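You operate a simulated robot arm through the tools that you are given. There is no shell and no other tool. Be economical: measure what you need, move in short steps, check, and stop when the job is done.

You run a simulated robot arm. Do the job below in one go: nothing can be reset, and whatever is moved stays where it is left.

Task
Close the filled disc in the bun mould and set the bun on the small tray beside it.
Fine: turn the knob back to OPEN and leave the mould tray shut.

Only the result counts: the job must be done as asked and must still hold three seconds after the hand-in. Knocking over, shifting, dropping, spilling or breaking anything else fails it.

Robot
A 7-joint arm with a two-finger parallel gripper, fixed in place. Base frame: the origin is at the foot of the arm, x ahead of it, y to its left, z up; the work surface is at about z = 0.83. Units: m, degrees, N and s.
With the tool pointing down near the work surface it reaches from about 0.1 to 0.64 m from the base axis. Its first joint turns from -66.0 to 66.0 degrees. Payload 1.57 kg.
The tool frame sits at the grasp point between the pads (the TCP): z along the fingers, y along the line on which they close. The tips reach 0.03 m beyond it. The gripper opens to 0.08 m. The fingers are 0.017 m wide and 0.012 m thick; the gripper's body (0.04 by 0.082 m) begins 0.08 m behind the TCP.
Orientation is that of the tool frame in the base frame, as a unit quaternion [x, y, z, w]. With the fingers straight down and closing along the base's y, the tool's x points along the base's -x, its y along +y and its z along -z.

Tools
- The arm moves only by the tool send_rows. Its argument "motion" is a list of rows, each a list of 3 entries, a list of its own where there are three numbers: the shift along the base's x, y, z in units of 100 mm (1.0 is 100 mm), then the turn, a rotation vector about the base's x, y, z in units of 90 degrees (1.0 is 90 degrees), then the opening, from 0 (shut) to 1 (fully open). In form: [[[dx, dy, dz], [rx, ry, rz], claw], ...]. A call has 1 to 10 rows; each row is the pose to reach, as a shift and turn from the pose commanded when the call began. A call with a number of a shift or a turn outside -1 to 1 is refused whole. Rows are played at 5 a second. More than 0.05 m and 8.6 degrees between two rows, or a gripper value outside its range, and nothing of the call is played. Where a pose cannot be reached the arm comes as near as it can. A force on the tool above 40 N (or 10 N above the force at the start of the call, whichever is more), or a blocked arm, ends the call early, and 0.2 s more pass. Each finger travels about 0.072 m/s and halts on what it meets, pressing with about 22 N; the grip force reading is that of the motor and also rises with nothing between the fingers. The clock runs only during rows and for 0.2 s after the last one: add rows that repeat a pose to give the fingers time. The reply holds the time, the measured pose of the TCP, the force on the tool along the base axes, the opening and the grip force, in the units named above and with some noise, with the torque about the TCP (base axes, N m) and any sound that the robot's microphone picked up.
- Cameras (640 x 400 px; columns grow to the right, rows downward): "scene" is fixed at [0.0697, 0.4442, 1.435]; the picture's right is [-0.62, -0.78, 0.00], its down [-0.37, 0.30, -0.88] and it looks along [0.69, -0.55, -0.47] (base axes); focal length 323 px, centre (320, 200). "wrist" rides on the gripper at [0.072, -0.007, -0.122] in the tool frame; the picture's right is [0.09, 1.00, 0.00], its down [-0.84, 0.08, -0.54] and it looks along [-0.54, 0.05, 0.84] (tool axes); focal length 238 px, centre (320, 200).
- capture(camera): a new picture of that camera. The clock stands still meanwhile.
- locate(camera, pixels): for up to 12 pixels [column, row] of the newest picture of that camera ("zoom" is the newest enlarged one), the place [x, y, z] in the base frame of the surface seen there, good to about 0.002 m. The clock stands still meanwhile.
- zoom(camera, box): a new picture of the part [left, top, right, bottom] of that camera's present view, enlarged. The clock stands still meanwhile.
- finish_job(): hands the job in; it is judged then, once.

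Keep the steps short. Do not move on a guess: measure, check each grasp and each placing, and mend mistakes. Leave the gripper open and the arm clear of the work at the hand-in unless told otherwise, and finish with a single line.

The tools are called after ">>>" as name(argument=value, ...) on one line, values as JSON. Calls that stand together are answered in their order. send_rows: Moves the arm, as the interface text tells. Its arguments: {"type":"object","properties":{"motion":{"type":"array","items":{"type":"array"}}},"required":["motion"]} The other tools are called the same way: capture (camera) takes a picture; locate (camera, pixels) gives the place of the surface under pixels of a picture; zoom (camera, box) takes an enlarged picture of a part of a camera's view; finish_job () hands the job in.

At the start:

```text
t: 0.0
tcp_pos: [0.3872, -0.024, 1.2378]
orientation: [0.0, 1.0, 0.0, 0.0]
wrist_force: [0.2, -0.4, -0.5]
wrist_torque: [0.01, -0.02, 0.01]
finger_gap: 0.0798
finger_force: 0.1
```

scene: 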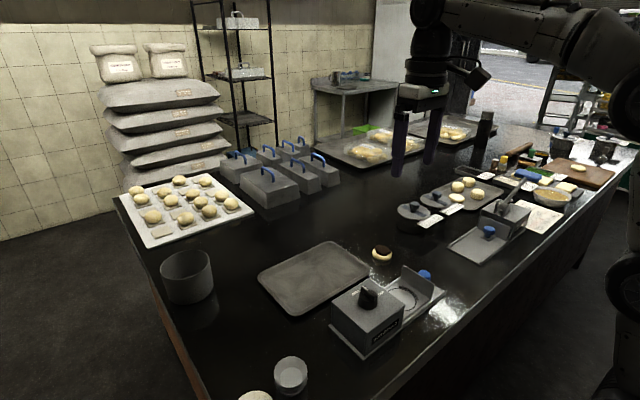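
wrist: 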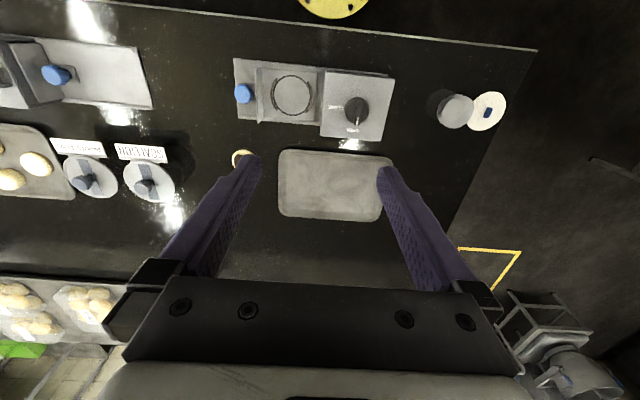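

I start by looking closely at the mould, the filled disc near (382,253) in the scene picture, and the tray beside it.

>>> zoom(camera="scene", box=[240, 220, 480, 370])

>>> zoom(camera="wrist", box=[210, 40, 410, 165])

>>> zoom(camera="scene", box=[380, 150, 620, 300])

```text
2.67 times, centred on (360, 295) of scene
```

zoom: 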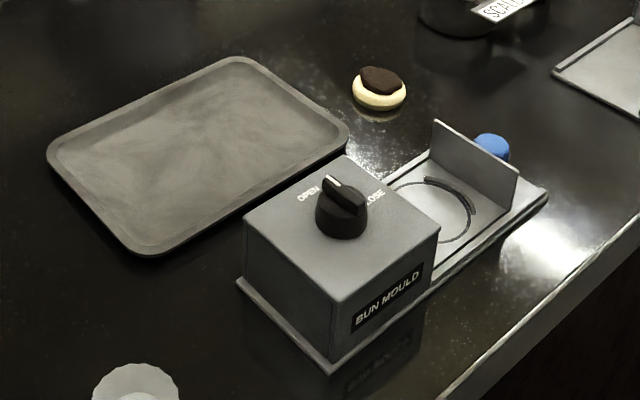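

```text
3.20 times, centred on (310, 102) of wrist
```

zoom: 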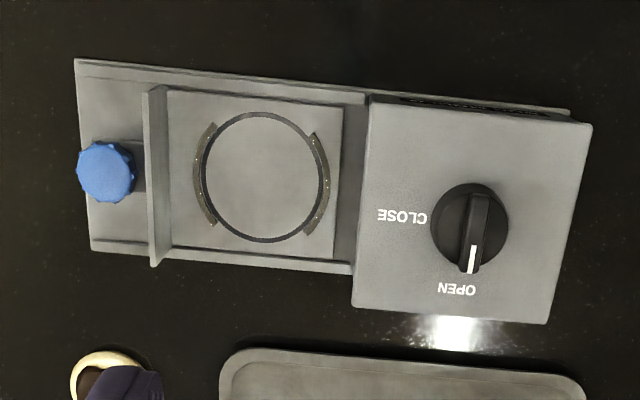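

```text
2.67 times, centred on (500, 225) of scene
```

zoom: 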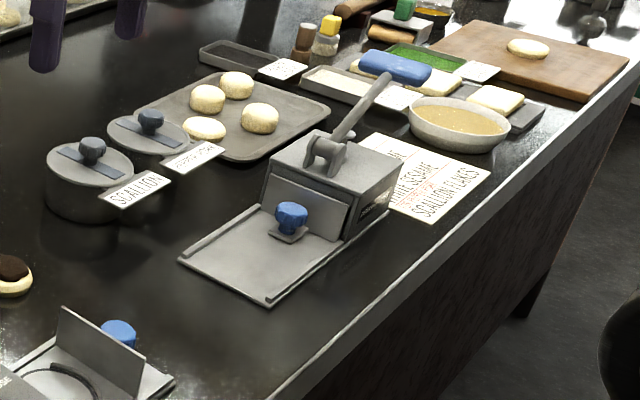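

The mould's tray stands out on the -y side; the knob points at OPEN. Next I measure the parts.

>>> locate(camera="scene", pixels=[[382, 249], [374, 257], [390, 257], [425, 274], [369, 297], [350, 315], [404, 318], [332, 300], [370, 279], [405, 298], [310, 275], [355, 330]])

>>> zoom(camera="wrist", box=[220, 50, 400, 162])

```text
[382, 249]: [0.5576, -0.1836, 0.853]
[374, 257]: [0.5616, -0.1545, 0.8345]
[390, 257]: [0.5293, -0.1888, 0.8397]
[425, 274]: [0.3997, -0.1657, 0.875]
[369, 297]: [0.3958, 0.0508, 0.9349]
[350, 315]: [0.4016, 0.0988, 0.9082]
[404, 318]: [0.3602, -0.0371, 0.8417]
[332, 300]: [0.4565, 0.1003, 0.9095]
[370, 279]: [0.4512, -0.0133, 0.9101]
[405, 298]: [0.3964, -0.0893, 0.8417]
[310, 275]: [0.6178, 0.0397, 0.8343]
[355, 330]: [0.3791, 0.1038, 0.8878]
```

```text
3.56 times, centred on (310, 106) of wrist
```

zoom: 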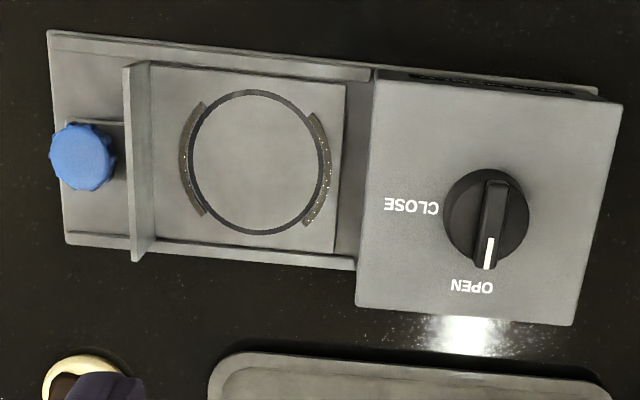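

I measure on this enlarged wrist view: blue handle, plate, ring rim and centre, box corners and knob.

>>> locate(camera="zoom", pixels=[[82, 157], [130, 160], [255, 160], [190, 160], [324, 160], [255, 94], [255, 230], [500, 192], [488, 255], [380, 85], [360, 300], [345, 150]])

>>> locate(camera="wrist", pixels=[[242, 159], [235, 157], [280, 155], [388, 160], [280, 210], [375, 218], [330, 185], [320, 120], [325, 100]])

```text
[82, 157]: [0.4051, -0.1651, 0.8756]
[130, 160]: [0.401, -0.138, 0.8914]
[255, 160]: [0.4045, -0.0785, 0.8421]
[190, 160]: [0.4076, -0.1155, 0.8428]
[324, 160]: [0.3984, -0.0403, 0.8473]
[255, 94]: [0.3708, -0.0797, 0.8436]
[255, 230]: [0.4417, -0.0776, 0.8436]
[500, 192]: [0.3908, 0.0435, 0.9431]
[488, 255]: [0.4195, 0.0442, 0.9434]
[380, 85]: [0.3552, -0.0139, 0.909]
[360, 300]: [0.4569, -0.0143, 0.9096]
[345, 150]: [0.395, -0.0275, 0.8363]
```

```text
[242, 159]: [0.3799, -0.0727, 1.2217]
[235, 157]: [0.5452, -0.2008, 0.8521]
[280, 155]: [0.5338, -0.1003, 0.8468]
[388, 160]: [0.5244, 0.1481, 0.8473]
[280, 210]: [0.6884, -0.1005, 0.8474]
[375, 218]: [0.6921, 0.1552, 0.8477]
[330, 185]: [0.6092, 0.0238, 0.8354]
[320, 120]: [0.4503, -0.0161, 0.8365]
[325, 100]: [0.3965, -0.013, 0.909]
```

The ring centre is about (0.405,-0.078), the knob (0.40,0.044,0.943), the blue handle (0.405,-0.165,0.876), and the disc about (0.55,-0.18). Next I go above the disc for a close look.

>>> send_rows(motion=[[[0.25, -0.25, -0.3], [0, 0, 0], 1], [[0.5, -0.5, -0.6], [0, 0, 0], 1], [[0.7, -0.75, -0.8], [0, 0, 0], 1], [[0.8, -1.0, -1.0], [0, 0, 0], 1], [[0.8, -1.0, -1.0], [0, 0, 0], 1]])

>>> send_rows(motion=[[[0.25, -0.2, -0.3], [0, 0, 0], 1], [[0.5, -0.4, -0.6], [0, 0, 0], 1], [[0.8, -0.54, -0.9], [0, 0, 0], 1], [[0.8, -0.54, -0.9], [0, 0, 0], 1]])

>>> capture(camera="wrist")

```text
t: 1.2
tcp_pos: [0.4671, -0.1221, 1.1363]
orientation: [0.001, 1.0, 0.0, 0.001]
wrist_force: [0.4, -0.6, -1.2]
wrist_torque: [0.01, 0.01, -0.03]
finger_gap: 0.0799
finger_force: 0.0
```

```text
t: 2.2
tcp_pos: [0.5474, -0.1768, 1.0471]
orientation: [0.0, 1.0, 0.0, 0.001]
wrist_force: [-0.3, -0.9, 0.4]
wrist_torque: [-0.01, 0.01, 0.0]
finger_gap: 0.0799
finger_force: 0.1
```

```text
taken
```

wrist: 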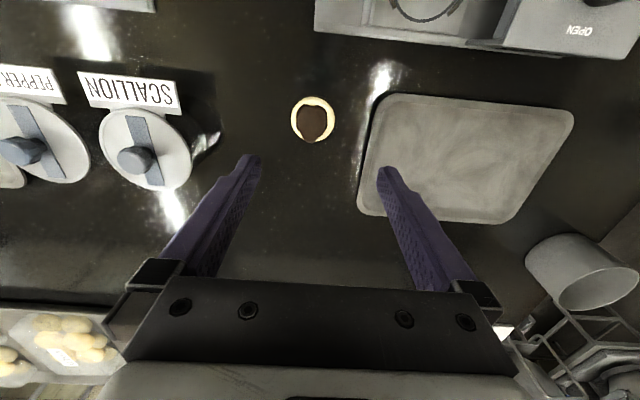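

The disc is at (313,120) in the wrist picture. I zoom and measure its rim.

>>> zoom(camera="wrist", box=[273, 95, 353, 145])

>>> locate(camera="wrist", pixels=[[313, 120], [294, 118], [332, 118], [313, 100], [313, 139], [291, 118], [335, 118], [313, 97], [313, 142], [365, 155], [168, 120], [190, 170]])

```text
8.00 times, centred on (313, 120) of wrist
```

zoom: 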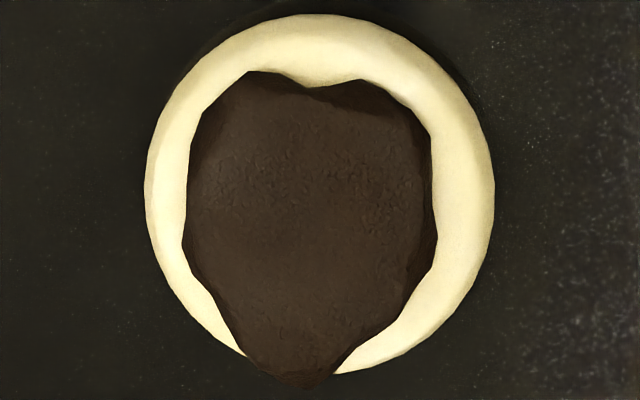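

```text
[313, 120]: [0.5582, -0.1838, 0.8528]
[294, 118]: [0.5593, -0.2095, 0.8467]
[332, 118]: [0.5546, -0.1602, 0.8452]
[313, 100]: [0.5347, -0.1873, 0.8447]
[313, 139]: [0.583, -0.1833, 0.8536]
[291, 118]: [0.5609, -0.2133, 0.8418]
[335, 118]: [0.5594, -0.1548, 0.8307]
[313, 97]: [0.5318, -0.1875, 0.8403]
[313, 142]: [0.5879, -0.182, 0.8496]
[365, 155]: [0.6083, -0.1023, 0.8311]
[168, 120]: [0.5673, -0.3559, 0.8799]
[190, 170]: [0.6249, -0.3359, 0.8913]
```

The disc is 0.054 wide, centred at about (0.557,-0.185), with its dough from 0.83 to 0.846. The ring's raised arcs lie on its ±y sides, so I'll hold the disc along x. Now I turn the tool -90° about z while still high.

>>> send_rows(motion=[[[0.05, -0.04, -0.1], [0, 0, -0.09], 1], [[0.1, -0.08, -0.2], [0, 0, -0.18], 1], [[0.1, -0.08, -0.3], [0, 0, -0.27], 1], [[0.1, -0.08, -0.4], [0, 0, -0.36], 1], [[0.1, -0.08, -0.5], [0, 0, -0.45], 1], [[0.1, -0.08, -0.6], [0, 0, -0.54], 1], [[0.1, -0.08, -0.6], [0, 0, -0.63], 1], [[0.1, -0.08, -0.6], [0, 0, -0.72], 1], [[0.1, -0.08, -0.6], [0, 0, -0.81], 1], [[0.1, -0.08, -0.6], [0, 0, -0.9], 1]])

>>> send_rows(motion=[[[0, 0, 0], [0, 0, -0.05], 1], [[0, 0, 0], [0, 0, -0.1], 1], [[0, 0, 0], [0, 0, -0.1], 1]])

>>> capture(camera="wrist")

>>> capture(camera="scene")

```text
t: 4.4
tcp_pos: [0.5582, -0.1852, 0.987]
orientation: [0.65, 0.76, 0.0, 0.0]
wrist_force: [-0.5, 1.1, -0.4]
wrist_torque: [0.0, 0.01, 0.01]
finger_gap: 0.08
finger_force: 0.0
```

```text
t: 5.2
tcp_pos: [0.5573, -0.1843, 0.9865]
orientation: [0.707, 0.707, 0.0, 0.0]
wrist_force: [-0.5, -0.6, 0.7]
wrist_torque: [0.01, 0.0, 0.01]
finger_gap: 0.0799
finger_force: 0.0
```

```text
taken
```

wrist: 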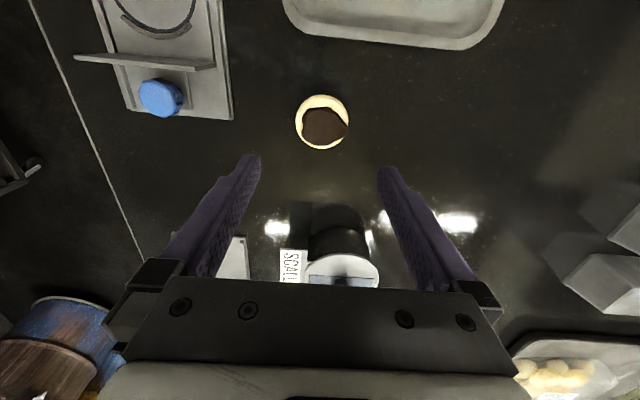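

```text
taken
```

scene: 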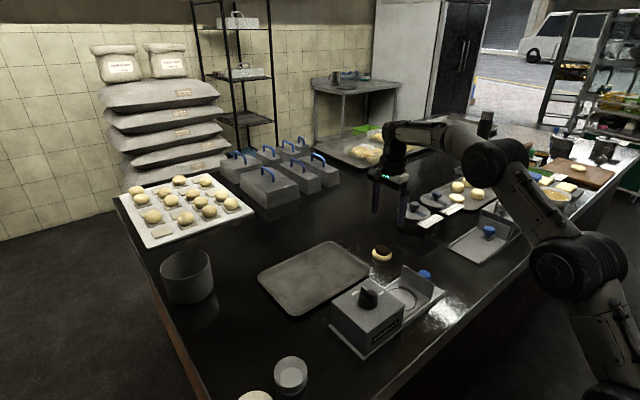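

The turn worked. I check the disc centre from this view, at pixel (322,122).

>>> locate(camera="wrist", pixels=[[297, 122], [347, 122], [322, 97], [322, 147], [322, 100], [160, 98], [145, 98], [178, 98], [160, 112], [120, 62], [180, 85], [160, 120]])

```text
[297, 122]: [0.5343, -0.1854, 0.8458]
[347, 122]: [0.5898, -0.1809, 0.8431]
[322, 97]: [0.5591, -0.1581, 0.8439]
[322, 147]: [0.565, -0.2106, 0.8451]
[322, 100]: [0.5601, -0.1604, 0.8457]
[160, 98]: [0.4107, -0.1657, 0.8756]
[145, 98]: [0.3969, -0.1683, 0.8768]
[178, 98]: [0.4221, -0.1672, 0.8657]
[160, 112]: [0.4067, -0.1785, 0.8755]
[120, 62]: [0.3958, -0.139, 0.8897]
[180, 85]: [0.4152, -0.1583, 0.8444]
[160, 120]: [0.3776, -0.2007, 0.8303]
```

Disc centre refined to (0.560,-0.185). I lower with the fingers open to z≈0.868, then read.

>>> send_rows(motion=[[[0.03, -0.01, -0.4], [0, 0, 0], 1], [[0.03, -0.01, -0.8], [0, 0, 0], 1], [[0.03, -0.01, -0.8], [0, 0, 0], 1]])

>>> capture(camera="wrist")

```text
t: 6.0
tcp_pos: [0.5621, -0.1864, 0.9076]
orientation: [0.707, 0.707, 0.0, 0.0]
wrist_force: [0.1, 0.2, 0.2]
wrist_torque: [0.02, 0.02, 0.02]
finger_gap: 0.0798
finger_force: 0.0
```

```text
taken
```

wrist: 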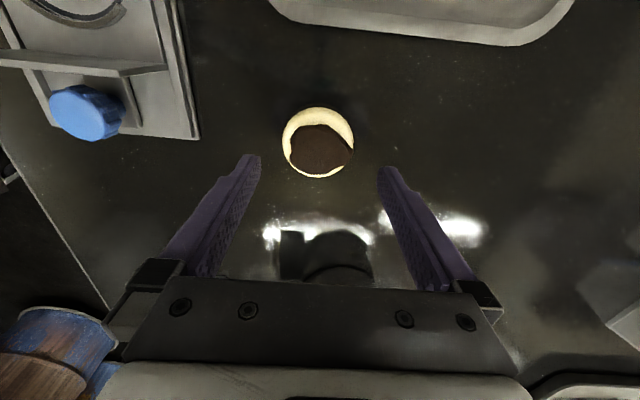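

The disc is centred between the fingers. I lower to z≈0.864 (tips at 0.834) and close slowly.

>>> send_rows(motion=[[[0, 0, -0.22], [0, 0, 0], 1], [[0, 0, -0.43], [0, 0, 0], 1], [[0, 0, -0.43], [0, 0, 0], 1], [[0, 0, -0.43], [0, 0, 0], 0.8], [[0, 0, -0.43], [0, 0, 0], 0.7], [[0, 0, -0.43], [0, 0, 0], 0.62], [[0, 0, -0.43], [0, 0, 0], 0.55], [[0, 0, -0.43], [0, 0, 0], 0.55]])

>>> zoom(camera="wrist", box=[200, 100, 440, 250])

```text
t: 7.8
tcp_pos: [0.5605, -0.1866, 0.8649]
orientation: [0.707, 0.707, -0.001, 0.0]
wrist_force: [0.1, -0.5, 0.4]
wrist_torque: [0.02, -0.02, -0.02]
finger_gap: 0.0587
finger_force: 22.2
```

```text
2.67 times, centred on (320, 175) of wrist
```

zoom: 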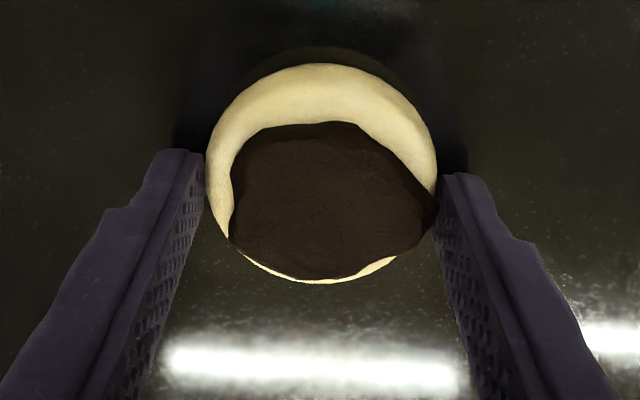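

Held at 0.0587 with 22 N. I lift, then carry it toward the ring at (0.406,-0.078).

>>> send_rows(motion=[[[0, 0, 0.25], [0, 0, 0], 0.55], [[0, 0, 0.6], [0, 0, 0], 0.55], [[0, 0, 1.0], [0, 0, 0], 0.55], [[-0.3, 0.2, 1.0], [0, 0, 0], 0.55], [[-0.6, 0.4, 1.0], [0, 0, 0], 0.55], [[-0.9, 0.6, 1.0], [0, 0, 0], 0.55], [[-0.9, 0.6, 1.0], [0, 0, 0], 0.55]])

>>> send_rows(motion=[[[-0.3, 0.2, 0], [0, 0, 0], 0.55], [[-0.5, 0.4, 0], [0, 0, 0], 0.55], [[-0.65, 0.47, 0], [0, 0, 0], 0.55], [[-0.65, 0.47, 0], [0, 0, 0], 0.55]])

>>> capture(camera="wrist")

>>> zoom(camera="scene", box=[300, 210, 460, 310])

```text
t: 9.4
tcp_pos: [0.4689, -0.1253, 0.9638]
orientation: [0.707, 0.707, 0.001, -0.001]
wrist_force: [0.4, 0.3, -0.7]
wrist_torque: [0.01, 0.03, 0.0]
finger_gap: 0.0587
finger_force: 22.3
```

```text
t: 10.4
tcp_pos: [0.4049, -0.0799, 0.963]
orientation: [0.707, 0.707, 0.0, -0.001]
wrist_force: [-0.1, 0.3, 0.1]
wrist_torque: [0.01, 0.01, 0.03]
finger_gap: 0.0586
finger_force: 21.9
```

```text
taken
```

wrist: 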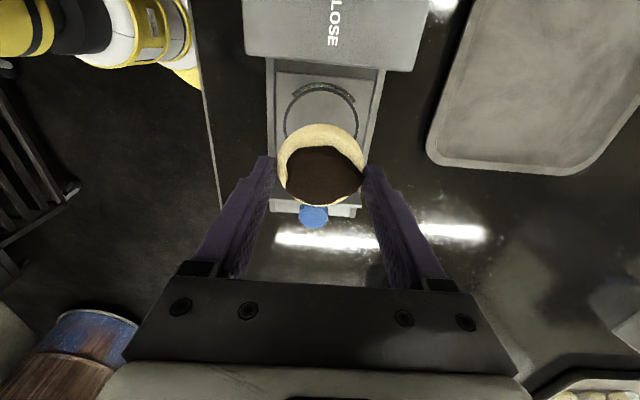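

```text
4.00 times, centred on (380, 260) of scene
```

zoom: 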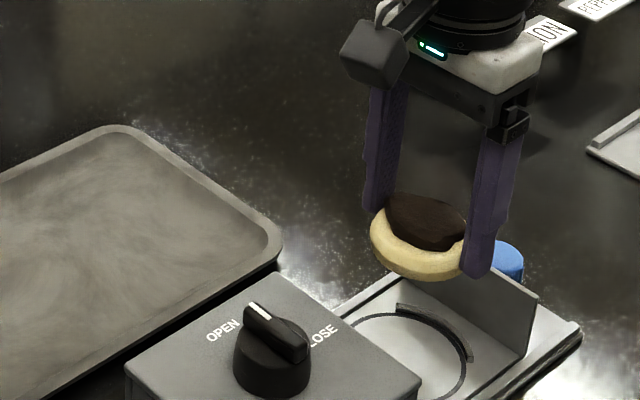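

The disc is held level above the ring. I measure the visible ring rim again to set the centre exactly.

>>> zoom(camera="wrist", box=[240, 50, 400, 150])

>>> locate(camera="zoom", pixels=[[178, 240], [470, 240], [325, 160], [325, 148], [325, 132], [180, 290], [140, 200], [505, 200]])

```text
4.00 times, centred on (320, 100) of wrist
```

zoom: 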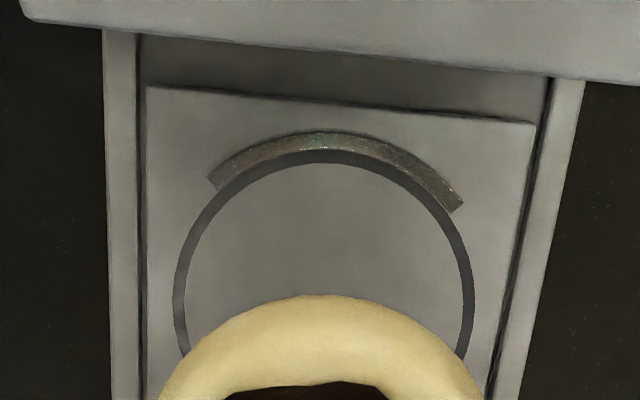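

```text
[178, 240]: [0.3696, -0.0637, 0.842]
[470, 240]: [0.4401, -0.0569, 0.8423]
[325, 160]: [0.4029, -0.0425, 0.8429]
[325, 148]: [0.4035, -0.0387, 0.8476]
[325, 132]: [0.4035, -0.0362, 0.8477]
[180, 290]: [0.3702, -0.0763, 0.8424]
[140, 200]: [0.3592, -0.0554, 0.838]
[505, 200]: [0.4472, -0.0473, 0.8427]
```

The ring centre is (0.405,-0.077) on a surface at z 0.842. I lower to TCP z≈0.878 so the disc just rests.

>>> send_rows(motion=[[[0, 0.01, -0.3], [0, 0, 0], 0.55], [[0, 0.01, -0.6], [0, 0, 0], 0.55], [[0, 0.01, -0.78], [0, 0, 0], 0.55], [[0, 0.01, -0.84], [0, 0, 0], 0.55], [[0, 0.01, -0.84], [0, 0, 0], 0.55]])

>>> zoom(camera="wrist", box=[220, 80, 420, 205])

>>> zoom(camera="scene", box=[340, 230, 460, 305])

```text
t: 11.6
tcp_pos: [0.4045, -0.0768, 0.8801]
orientation: [0.707, 0.707, 0.001, 0.0]
wrist_force: [1.0, 0.2, 0.3]
wrist_torque: [0.01, 0.0, 0.02]
finger_gap: 0.0584
finger_force: 22.0
```

```text
3.20 times, centred on (320, 142) of wrist
```

zoom: 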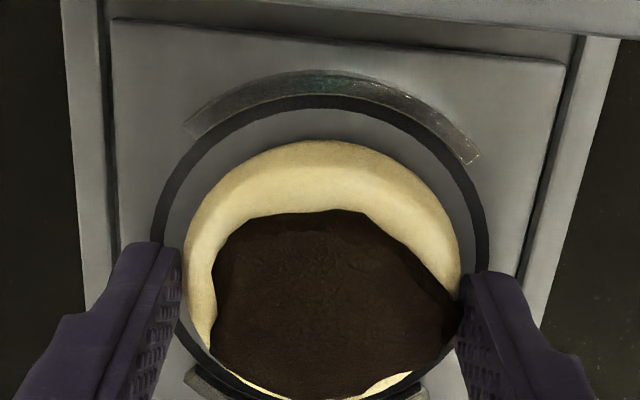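

```text
5.33 times, centred on (400, 268) of scene
```

zoom: 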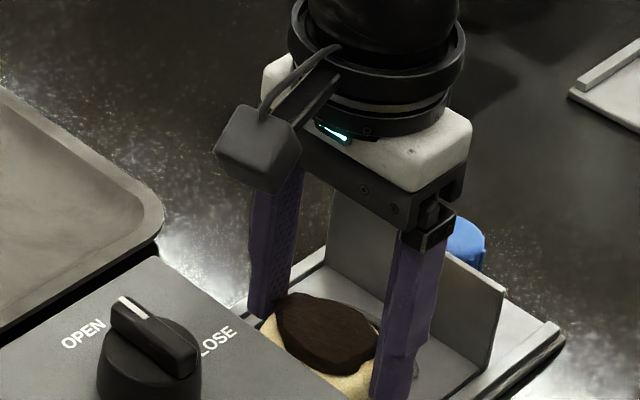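

Well centred, about 2-3 mm above the tray. I lower a little more, watching the force.

>>> send_rows(motion=[[[0, 0, -0.012], [0, 0, 0], 0.55], [[0, 0, -0.024], [0, 0, 0], 0.55], [[0, 0, -0.024], [0, 0, 0], 0.55]])

```text
t: 12.4
tcp_pos: [0.4063, -0.0786, 0.8784]
orientation: [0.707, 0.707, 0.0, 0.0]
wrist_force: [0.7, 0.1, -1.0]
wrist_torque: [0.0, 0.01, -0.01]
finger_gap: 0.0584
finger_force: 21.5
```

>>> send_rows(motion=[[[0, 0, -0.01], [0, 0, 0], 0.55], [[0, 0, -0.02], [0, 0, 0], 0.55], [[0, 0, -0.02], [0, 0, 0], 0.55]])

```text
t: 13.2
tcp_pos: [0.4053, -0.0783, 0.8768]
orientation: [0.708, 0.707, 0.0, 0.0]
wrist_force: [-4.4, -0.3, 9.8]
wrist_torque: [0.05, 0.19, 0.01]
finger_gap: 0.0587
finger_force: 21.6
```

Contact (9.8 N): the disc rests on the tray. I open and rise straight up.

>>> send_rows(motion=[[[0, 0, 0.005], [0, 0, 0], 0.7], [[0, 0, 0.005], [0, 0, 0], 0.85], [[0, 0, 0.005], [0, 0, 0], 1], [[0, 0, 0.005], [0, 0, 0], 1], [[0, 0, 0.3], [0, 0, 0], 1], [[0, 0, 0.7], [0, 0, 0], 1], [[0, 0, 1.0], [0, 0, 0], 1], [[0, 0, 1.0], [0, 0, 0], 1]])

>>> zoom(camera="wrist", box=[220, 50, 420, 230])

>>> zoom(camera="scene", box=[320, 240, 460, 328])

```text
t: 15.0
tcp_pos: [0.4065, -0.0776, 0.9768]
orientation: [0.707, 0.707, 0.0, 0.0]
wrist_force: [0.3, 0.0, 0.4]
wrist_torque: [0.02, -0.01, 0.01]
finger_gap: 0.0801
finger_force: 0.0
```

```text
2.22 times, centred on (320, 140) of wrist
```

zoom: 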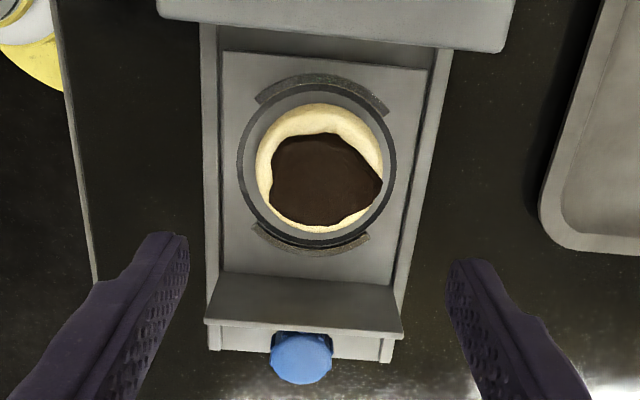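

```text
4.55 times, centred on (390, 284) of scene
```

zoom: 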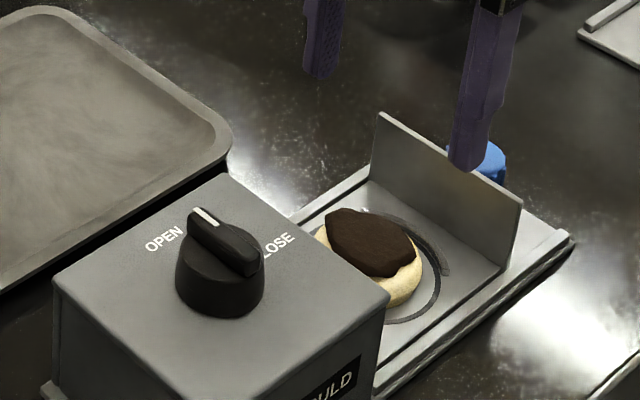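

The disc sits centred in the ring. Next I go over the blue handle at about (0.406,-0.168) and look.

>>> send_rows(motion=[[[0, -0.3, 0], [0, 0, 0], 1], [[0, -0.6, 0], [0, 0, 0], 1], [[0, -0.9, 0], [0, 0, 0], 1], [[0, -0.9, 0], [0, 0, 0], 1]])

>>> zoom(camera="wrist", box=[220, 50, 420, 175])

>>> locate(camera="zoom", pixels=[[320, 300], [275, 300], [360, 300], [320, 340], [320, 265], [250, 220], [400, 220], [250, 245]])

```text
t: 16.0
tcp_pos: [0.4071, -0.1676, 0.9754]
orientation: [0.706, 0.708, -0.001, 0.001]
wrist_force: [0.5, 0.4, -0.3]
wrist_torque: [-0.02, -0.06, -0.01]
finger_gap: 0.08
finger_force: 0.0
```

```text
3.20 times, centred on (320, 112) of wrist
```

zoom: 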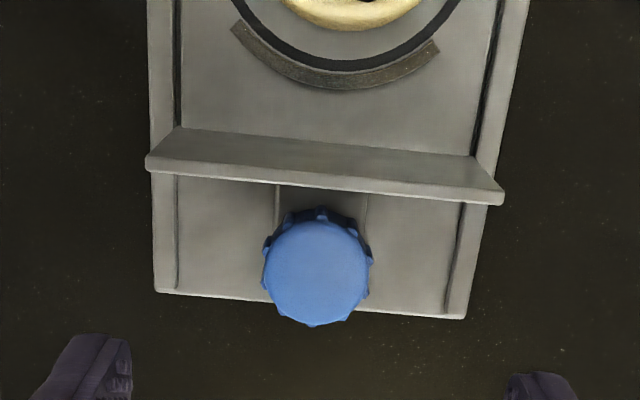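

```text
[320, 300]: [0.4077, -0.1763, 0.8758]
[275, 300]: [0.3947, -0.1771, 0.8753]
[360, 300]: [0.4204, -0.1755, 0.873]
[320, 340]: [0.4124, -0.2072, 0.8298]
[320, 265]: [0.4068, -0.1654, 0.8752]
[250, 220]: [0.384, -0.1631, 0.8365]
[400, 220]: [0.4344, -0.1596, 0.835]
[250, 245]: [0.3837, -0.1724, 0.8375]
```

The handle's centre is (0.407,-0.168) with its top at 0.876. I lower to TCP z≈0.885 and grip it.

>>> send_rows(motion=[[[0, 0, -0.4], [0, 0, 0], 1], [[0, 0, -0.8], [0, 0, 0], 1], [[0, 0, -0.91], [0, 0, 0], 1], [[0, 0, -0.91], [0, 0, 0], 0.7], [[0, 0, -0.91], [0, 0, 0], 0.5], [[0, 0, -0.91], [0, 0, 0], 0.3], [[0, 0, -0.91], [0, 0, 0], 0.3], [[0, 0, -0.91], [0, 0, 0], 0.3]])

>>> zoom(camera="scene", box=[320, 240, 480, 340])

```text
t: 17.8
tcp_pos: [0.4051, -0.1666, 0.8838]
orientation: [0.707, 0.708, -0.001, -0.001]
wrist_force: [-8.5, -0.8, 0.9]
wrist_torque: [-0.17, 0.12, 0.02]
finger_gap: 0.0336
finger_force: 41.2
```

```text
4.00 times, centred on (400, 290) of scene
```

zoom: 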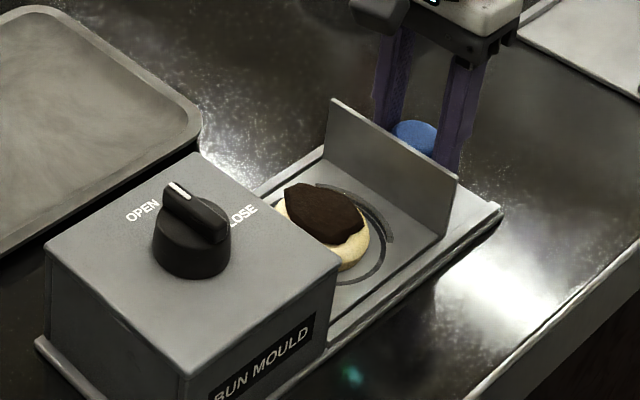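

Handle gripped (gap 0.0336). A small sideways force (-8.5 N in x) is eased by a 1 mm shift, then I push the tray in along +y slowly.

>>> send_rows(motion=[[[-0.01, 0, 0], [0, 0, 0], 0.3], [[-0.01, 0.1, 0], [0, 0, 0], 0.3], [[-0.01, 0.2, 0], [0, 0, 0], 0.3], [[-0.01, 0.3, 0], [0, 0, 0], 0.3], [[-0.01, 0.4, 0], [0, 0, 0], 0.3], [[-0.01, 0.5, 0], [0, 0, 0], 0.3], [[-0.01, 0.6, 0], [0, 0, 0], 0.3]])

>>> zoom(camera="scene", box=[320, 240, 480, 340])

```text
t: 19.4
tcp_pos: [0.4054, -0.1075, 0.8836]
orientation: [0.707, 0.707, 0.0, -0.001]
wrist_force: [10.7, -0.9, -24.4]
wrist_torque: [0.56, -0.1, 0.11]
finger_gap: 0.033
finger_force: 41.8
```

```text
4.00 times, centred on (400, 290) of scene
```

zoom: 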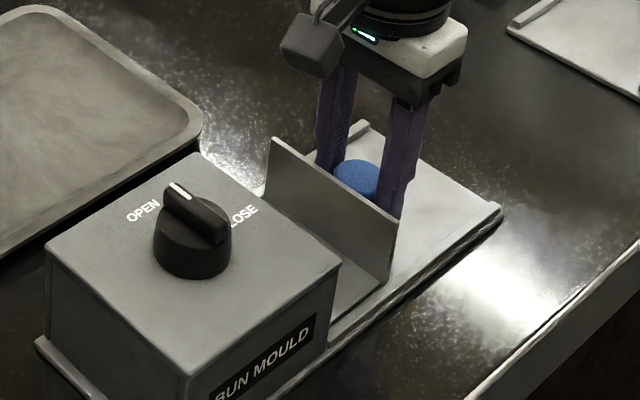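

The tray slides. There is 24 N of downward pull, so I drop the commanded height 2 mm and continue, gently near the end.

>>> send_rows(motion=[[[0.005, 0.05, -0.015], [0, 0, 0], 0.3], [[0.005, 0.15, -0.02], [0, 0, 0], 0.3], [[0.005, 0.25, -0.02], [0, 0, 0], 0.3], [[0.005, 0.35, -0.02], [0, 0, 0], 0.3], [[0.005, 0.42, -0.02], [0, 0, 0], 0.3], [[0.005, 0.48, -0.02], [0, 0, 0], 0.3]])

>>> zoom(camera="scene", box=[320, 240, 480, 340])

```text
t: 20.8
tcp_pos: [0.4064, -0.0593, 0.8835]
orientation: [0.707, 0.707, 0.001, 0.001]
wrist_force: [-3.1, -1.5, 5.7]
wrist_torque: [-0.42, 0.32, -0.12]
finger_gap: 0.0337
finger_force: 41.0
```

```text
4.00 times, centred on (400, 290) of scene
```

zoom: 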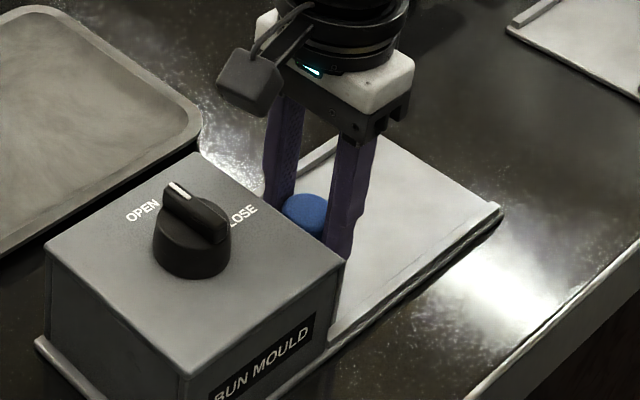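

Not yet against the box. I continue in small steps until a push force shows.

>>> send_rows(motion=[[[0, 0.04, 0], [0, 0, 0], 0.3], [[0, 0.08, 0], [0, 0, 0], 0.3], [[0, 0.11, 0], [0, 0, 0], 0.3], [[0, 0.13, 0], [0, 0, 0], 0.3], [[0, 0.15, 0], [0, 0, 0], 0.3], [[0, 0.17, 0], [0, 0, 0], 0.3]])

>>> capture(camera="wrist")

>>> zoom(camera="scene", box=[320, 240, 480, 340])

```text
t: 22.2
tcp_pos: [0.406, -0.045, 0.8826]
orientation: [0.706, 0.708, -0.001, 0.001]
wrist_force: [-2.1, -29.7, 5.2]
wrist_torque: [-0.51, 0.03, -0.02]
finger_gap: 0.0337
finger_force: 41.4
```

```text
taken
```

wrist: 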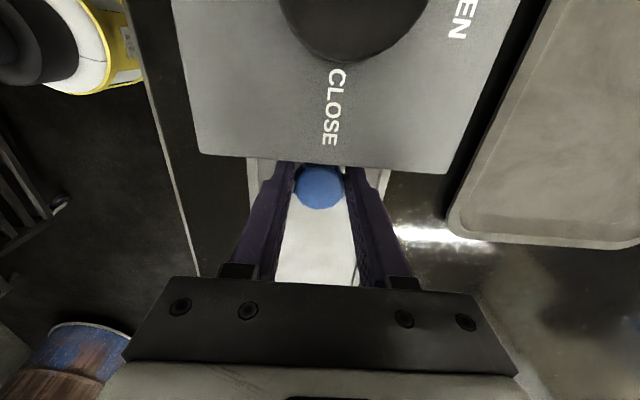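

```text
4.00 times, centred on (400, 290) of scene
```

zoom: 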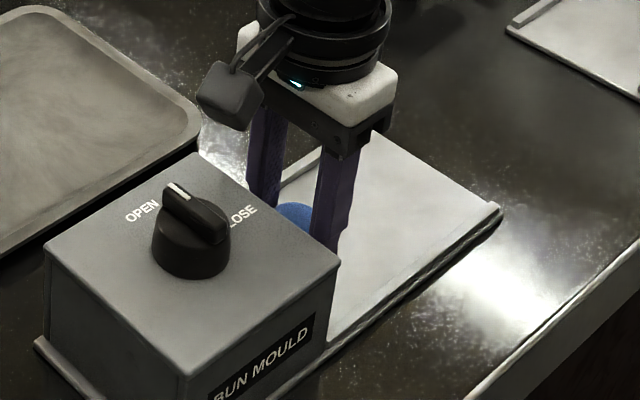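

The -29.7 N push force at y=-0.045 marks the stop: the tray is in (travel 0.122). I relax the push, open and rise.

>>> send_rows(motion=[[[0, -0.015, 0], [0, 0, 0], 0.3], [[0, -0.015, 0], [0, 0, 0], 0.6], [[0, -0.015, 0], [0, 0, 0], 0.8], [[0, -0.015, 0], [0, 0, 0], 1], [[0, -0.015, 0.3], [0, 0, 0], 1], [[0, -0.015, 0.7], [0, 0, 0], 1], [[0, -0.015, 1.0], [0, 0, 0], 1], [[0, -0.015, 1.0], [0, 0, 0], 1]])

>>> capture(camera="wrist")

```text
t: 24.0
tcp_pos: [0.4023, -0.0449, 0.9824]
orientation: [0.707, 0.707, 0.0, 0.0]
wrist_force: [-0.6, -0.3, 0.3]
wrist_torque: [0.02, -0.01, -0.02]
finger_gap: 0.0801
finger_force: 0.1
```

```text
taken
```

wrist: 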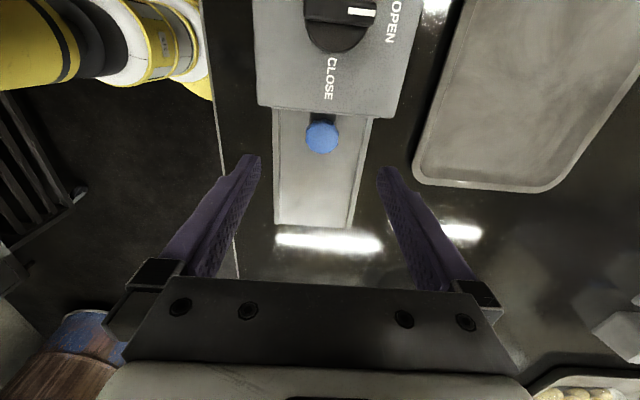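

The tray is shut. Next I rise, turn the tool back +90° and move over the rotary knob near (0.40,0.044).

>>> send_rows(motion=[[[0, 0.0, 0.2], [0, 0, 0.09], 1], [[0, 0.0, 0.4], [0, 0, 0.18], 1], [[0, 0.1, 0.5], [0, 0, 0.27], 1], [[0, 0.2, 0.5], [0, 0, 0.36], 1], [[0, 0.3, 0.5], [0, 0, 0.45], 1], [[0, 0.4, 0.5], [0, 0, 0.54], 1], [[0, 0.5, 0.5], [0, 0, 0.63], 1], [[0, 0.6, 0.5], [0, 0, 0.72], 1], [[0, 0.7, 0.5], [0, 0, 0.81], 1], [[0, 0.85, 0.5], [0, 0, 0.9], 1]])

>>> send_rows(motion=[[[0, 0, 0], [0, 0, 0.05], 1], [[0, 0, 0], [0, 0, 0.1], 1], [[0, 0, 0], [0, 0, 0.1], 1]])

>>> zoom(camera="wrist", box=[220, 50, 420, 175])

```text
t: 26.2
tcp_pos: [0.4061, 0.0409, 1.0322]
orientation: [0.077, 0.997, 0.0, 0.0]
wrist_force: [0.1, 0.7, -0.5]
wrist_torque: [0.01, -0.03, 0.01]
finger_gap: 0.0798
finger_force: 0.1
```

```text
t: 27.0
tcp_pos: [0.4046, 0.0406, 1.0308]
orientation: [-0.001, 1.0, 0.001, 0.0]
wrist_force: [1.2, 0.0, -0.9]
wrist_torque: [-0.01, 0.0, 0.01]
finger_gap: 0.0799
finger_force: 0.1
```

```text
3.20 times, centred on (320, 112) of wrist
```

zoom: 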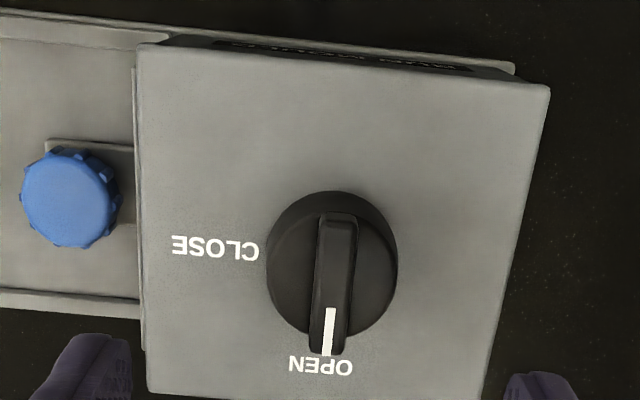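

>>> locate(camera="zoom", pixels=[[275, 260], [394, 260], [300, 260], [380, 260], [340, 218], [330, 340], [336, 260], [322, 260], [350, 260], [336, 200], [310, 325], [370, 320]])

>>> zoom(camera="scene", box=[330, 265, 410, 315])

```text
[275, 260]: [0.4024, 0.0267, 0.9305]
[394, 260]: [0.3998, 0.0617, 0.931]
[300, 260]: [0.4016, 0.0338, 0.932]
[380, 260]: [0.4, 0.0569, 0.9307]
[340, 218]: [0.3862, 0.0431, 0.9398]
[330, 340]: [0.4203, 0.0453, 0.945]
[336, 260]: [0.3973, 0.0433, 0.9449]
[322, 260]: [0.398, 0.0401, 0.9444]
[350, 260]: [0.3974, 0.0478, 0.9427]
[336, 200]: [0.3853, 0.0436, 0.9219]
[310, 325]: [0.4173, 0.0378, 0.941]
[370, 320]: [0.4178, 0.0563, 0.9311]
```

```text
8.00 times, centred on (370, 290) of scene
```

zoom: 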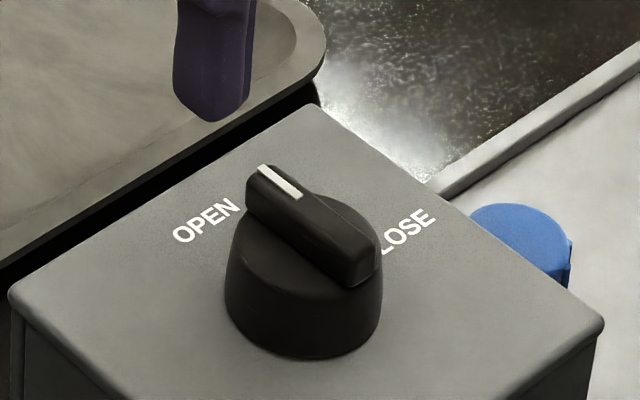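

The knob's centre is (0.401,0.0445); its bar runs along x, z 0.931 to 0.945. I lower onto the bar with TCP z≈0.964 and grip it along y.

>>> send_rows(motion=[[[-0.036, 0.038, -0.3], [0, 0, 0], 1], [[-0.036, 0.038, -0.55], [0, 0, 0], 1], [[-0.036, 0.038, -0.67], [0, 0, 0], 0.8], [[-0.036, 0.038, -0.67], [0, 0, 0], 0.5], [[-0.036, 0.038, -0.67], [0, 0, 0], 0.3]])

>>> zoom(camera="wrist", box=[220, 80, 420, 205])

```text
t: 28.2
tcp_pos: [0.4029, 0.0436, 0.9646]
orientation: [0.001, 1.0, 0.0, 0.0]
wrist_force: [-0.6, 0.0, -1.3]
wrist_torque: [0.01, 0.0, 0.0]
finger_gap: 0.024
finger_force: 0.1
```

```text
3.20 times, centred on (320, 142) of wrist
```

zoom: 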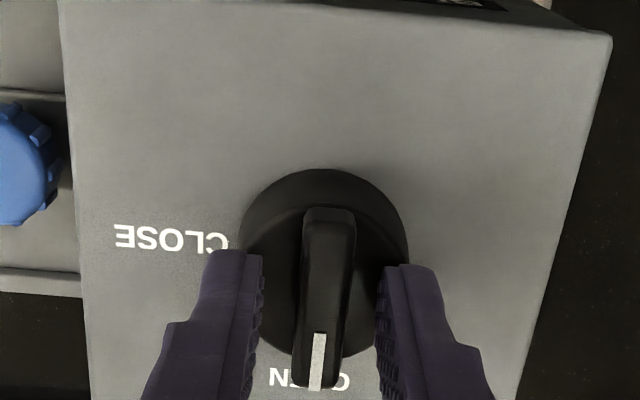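

The bar lies centred between the fingers. I close on it.

>>> send_rows(motion=[[[0, 0, 0], [0, 0, 0], 0.15], [[0, 0, 0], [0, 0, 0], 0.05], [[0, 0, 0], [0, 0, 0], 0.05], [[0, 0, 0], [0, 0, 0], 0.05]])

```text
t: 29.2
tcp_pos: [0.4024, 0.0428, 0.9642]
orientation: [0.0, 1.0, 0.001, 0.0]
wrist_force: [-0.4, 9.1, -1.8]
wrist_torque: [0.22, -0.04, 0.02]
finger_gap: 0.011
finger_force: 28.1
```

Bar gripped, gap 0.011. I turn -90° towards CLOSE in small steps, with 1 mm of +y correction.

>>> send_rows(motion=[[[-0.01, 0.012, 0], [0, 0, -0.05], 0.05], [[-0.01, 0.012, 0], [0, 0, -0.13], 0.05], [[-0.01, 0.012, 0], [0, 0, -0.21], 0.05], [[-0.01, 0.012, 0], [0, 0, -0.29], 0.05], [[-0.01, 0.012, 0], [0, 0, -0.37], 0.05], [[-0.01, 0.012, 0], [0, 0, -0.45], 0.05]])

>>> zoom(camera="scene", box=[320, 240, 440, 315])

```text
t: 30.6
tcp_pos: [0.4017, 0.0462, 0.9659]
orientation: [0.347, 0.938, 0.001, 0.002]
wrist_force: [20.5, 5.7, -18.9]
wrist_torque: [0.06, -0.39, 0.07]
finger_gap: 0.0109
finger_force: 28.7
```

```text
5.33 times, centred on (380, 278) of scene
```

zoom: 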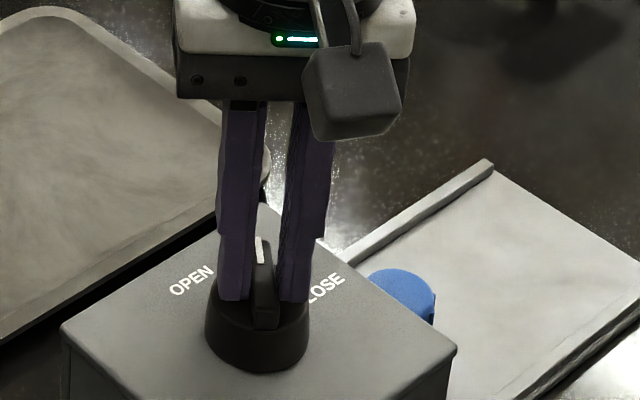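

The knob is turning. I adjust for the forces (+20 N in x, -19 N in z): 2 mm in +x and 1.5 mm down, and go on turning.

>>> send_rows(motion=[[[0.015, 0.004, -0.015], [0, 0, -0.03], 0.05], [[0.015, 0.004, -0.015], [0, 0, -0.11], 0.05], [[0.015, 0.004, -0.015], [0, 0, -0.19], 0.05], [[0.015, 0.004, -0.015], [0, 0, -0.27], 0.05], [[0.015, 0.004, -0.015], [0, 0, -0.35], 0.05], [[0.015, 0.004, -0.015], [0, 0, -0.43], 0.05], [[0.015, 0.004, -0.015], [0, 0, -0.51], 0.05], [[0.015, 0.004, -0.015], [0, 0, -0.56], 0.05]])

>>> zoom(camera="scene", box=[320, 240, 440, 315])

>>> capture(camera="wrist")

```text
t: 32.4
tcp_pos: [0.4041, 0.0469, 0.964]
orientation: [0.713, 0.701, 0.004, 0.003]
wrist_force: [19.0, 13.9, 7.8]
wrist_torque: [0.16, -0.32, 0.59]
finger_gap: 0.0111
finger_force: 28.8
```

```text
5.33 times, centred on (380, 278) of scene
```

zoom: 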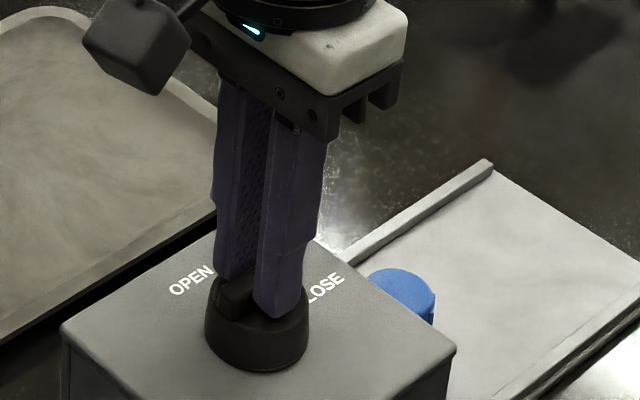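

```text
taken
```

wrist: 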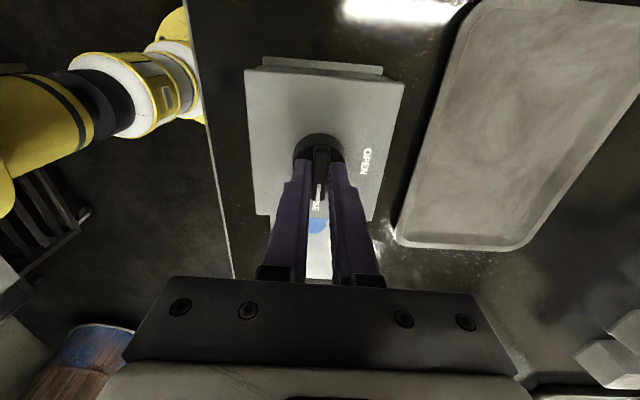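

The bar points at CLOSE (turned 91°) and a torque of 0.59 N m suggests the stop. I ease the side forces and hold it here a moment, listening.

>>> send_rows(motion=[[[0.015, 0.01, 0.004], [0, 0, -0.015], 0.05], [[0.015, 0.01, 0.004], [0, 0, -0.03], 0.05], [[0.015, 0.01, 0.004], [0, 0, -0.03], 0.05], [[0.015, 0.01, 0.004], [0, 0, -0.03], 0.05], [[0.015, 0.01, 0.004], [0, 0, 0], 0.05], [[0.015, 0.01, 0.004], [0, 0, 0], 0.05], [[0.015, 0.01, 0.004], [0, 0, 0], 0.05], [[0.015, 0.01, 0.004], [0, 0, 0], 0.05], [[0.015, 0.01, 0.004], [0, 0, 0], 0.05], [[0.015, 0.01, 0.004], [0, 0, 0], 0.05]])

```text
t: 34.6
tcp_pos: [0.4048, 0.047, 0.9651]
orientation: [0.713, 0.701, 0.001, 0.003]
wrist_force: [18.9, -7.6, 6.3]
wrist_torque: [-0.41, -0.3, 0.5]
finger_gap: 0.0108
finger_force: 28.9
```

No sound reported. I release and rise a little to check that the knob really points to CLOSE.

>>> send_rows(motion=[[[0, 0, 0], [0, 0, 0], 0.2], [[0, 0, 0], [0, 0, 0], 0.4], [[0, 0, 0], [0, 0, 0], 0.5], [[0, 0, 0.3], [0, 0, 0], 0.5], [[0, 0, 0.6], [0, 0, 0], 0.5], [[0, 0, 0.6], [0, 0, 0], 0.5]])

>>> zoom(camera="wrist", box=[220, 50, 420, 175])

>>> locate(camera="zoom", pixels=[[320, 200], [320, 230], [320, 260], [320, 290], [290, 230], [350, 230]])

>>> zoom(camera="scene", box=[320, 240, 440, 315])

```text
t: 36.0
tcp_pos: [0.4024, 0.0478, 1.0259]
orientation: [0.712, 0.702, 0.0, 0.0]
wrist_force: [0.2, -0.5, 1.1]
wrist_torque: [-0.01, 0.0, 0.02]
finger_gap: 0.0398
finger_force: 0.0
```

```text
3.20 times, centred on (320, 112) of wrist
```

zoom: 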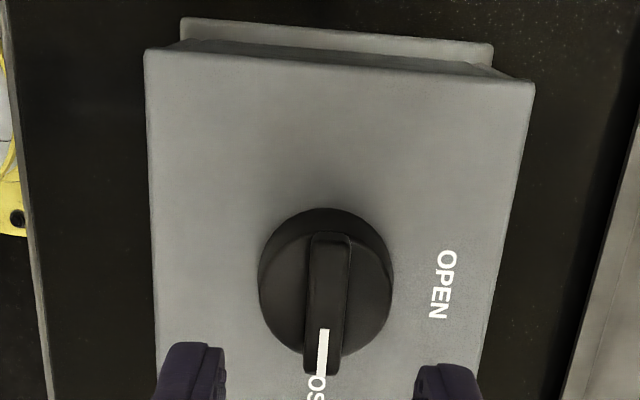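

```text
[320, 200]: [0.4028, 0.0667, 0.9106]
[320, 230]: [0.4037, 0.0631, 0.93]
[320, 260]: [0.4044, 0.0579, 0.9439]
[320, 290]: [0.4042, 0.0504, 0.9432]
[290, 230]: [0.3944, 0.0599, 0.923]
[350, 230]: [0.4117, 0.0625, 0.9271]
```

```text
5.33 times, centred on (380, 278) of scene
```

zoom: 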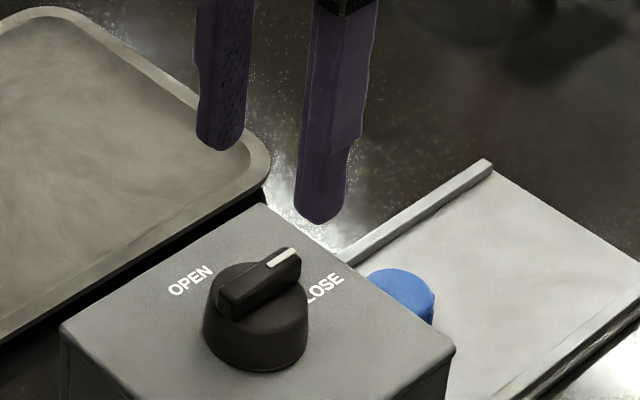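

The knob points at CLOSE; its axis is about (0.4045,0.0445). I regrip there and turn it back to OPEN.

>>> send_rows(motion=[[[0.018, -0.03, -0.3], [0, 0, 0], 0.4], [[0.018, -0.03, -0.61], [0, 0, 0], 0.3], [[0.018, -0.03, -0.61], [0, 0, 0], 0.15], [[0.018, -0.03, -0.61], [0, 0, 0], 0.05], [[0.018, -0.03, -0.61], [0, 0, 0], 0.05], [[0.018, -0.03, -0.61], [0, 0, 0], 0.05]])

```text
t: 37.4
tcp_pos: [0.405, 0.043, 0.9617]
orientation: [0.713, 0.701, -0.002, -0.002]
wrist_force: [-15.8, 1.2, 1.7]
wrist_torque: [0.09, 0.08, 0.51]
finger_gap: 0.0106
finger_force: 28.7
```

Gripped. I turn it back +90° with a 1 mm shift in -x.

>>> send_rows(motion=[[[-0.012, 0, 0], [0, 0, 0.06], 0.05], [[-0.012, 0, 0], [0, 0, 0.14], 0.05], [[-0.012, 0, 0], [0, 0, 0.22], 0.05], [[-0.012, 0, 0], [0, 0, 0.3], 0.05], [[-0.012, 0, 0], [0, 0, 0.38], 0.05], [[-0.012, 0, 0], [0, 0, 0.46], 0.05]])

```text
t: 38.8
tcp_pos: [0.4038, 0.0446, 0.9639]
orientation: [0.417, 0.909, 0.0, 0.0]
wrist_force: [12.6, -0.3, -20.7]
wrist_torque: [-0.02, -0.3, -0.03]
finger_gap: 0.0112
finger_force: 29.1
```

>>> send_rows(motion=[[[0.008, 0, -0.015], [0, 0, 0.06], 0.05], [[0.008, 0, -0.015], [0, 0, 0.14], 0.05], [[0.008, 0, -0.015], [0, 0, 0.22], 0.05], [[0.008, 0, -0.015], [0, 0, 0.3], 0.05], [[0.008, 0, -0.015], [0, 0, 0.38], 0.05], [[0.008, 0, -0.015], [0, 0, 0.46], 0.05], [[0.008, 0, -0.015], [0, 0, 0.54], 0.05], [[0.008, 0, -0.015], [0, 0, 0.58], 0.05]])

>>> zoom(camera="scene", box=[320, 240, 440, 315])

```text
t: 40.6
tcp_pos: [0.4043, 0.0426, 0.9631]
orientation: [-0.024, 1.0, 0.0, 0.002]
wrist_force: [-1.4, 0.1, 16.4]
wrist_torque: [0.01, 0.33, -0.6]
finger_gap: 0.0115
finger_force: 29.1
```

```text
5.33 times, centred on (380, 278) of scene
```

zoom: 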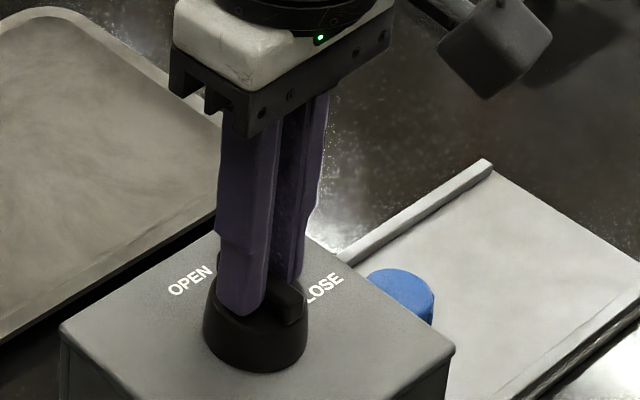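

The bar points back at OPEN against its stop. I release, rise and check.

>>> send_rows(motion=[[[0, 0, 0.01], [0, 0, -0.02], 0.2], [[0, 0, 0.01], [0, 0, -0.02], 0.4], [[0, 0, 0.01], [0, 0, -0.02], 0.5], [[0, 0, 0.3], [0, 0, -0.02], 0.6], [[0, 0, 0.7], [0, 0, -0.03], 0.8], [[0, 0, 0.7], [0, 0, -0.03], 1]])

>>> zoom(camera="wrist", box=[180, 40, 420, 190])

>>> zoom(camera="scene", box=[320, 240, 440, 315])

```text
t: 42.0
tcp_pos: [0.4032, 0.0434, 1.0328]
orientation: [0.0, 1.0, 0.001, 0.0]
wrist_force: [0.7, -1.3, -1.1]
wrist_torque: [0.02, 0.0, 0.0]
finger_gap: 0.0799
finger_force: 0.0
```

```text
2.67 times, centred on (300, 115) of wrist
```

zoom: 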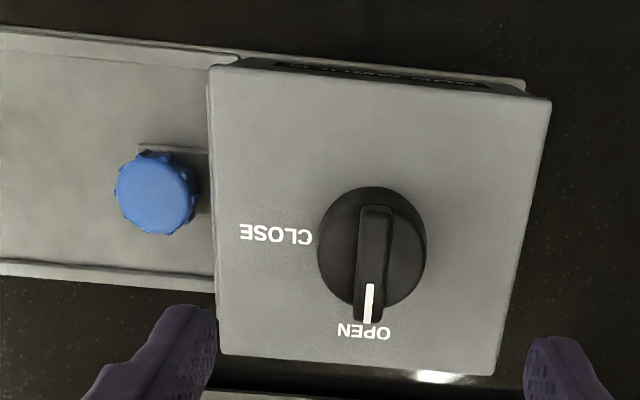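

```text
5.33 times, centred on (380, 278) of scene
```

zoom: 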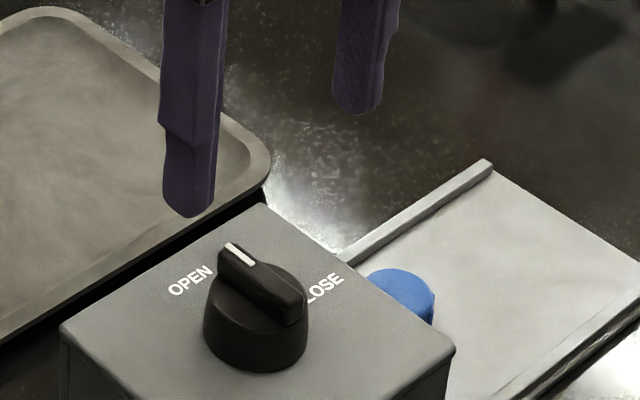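

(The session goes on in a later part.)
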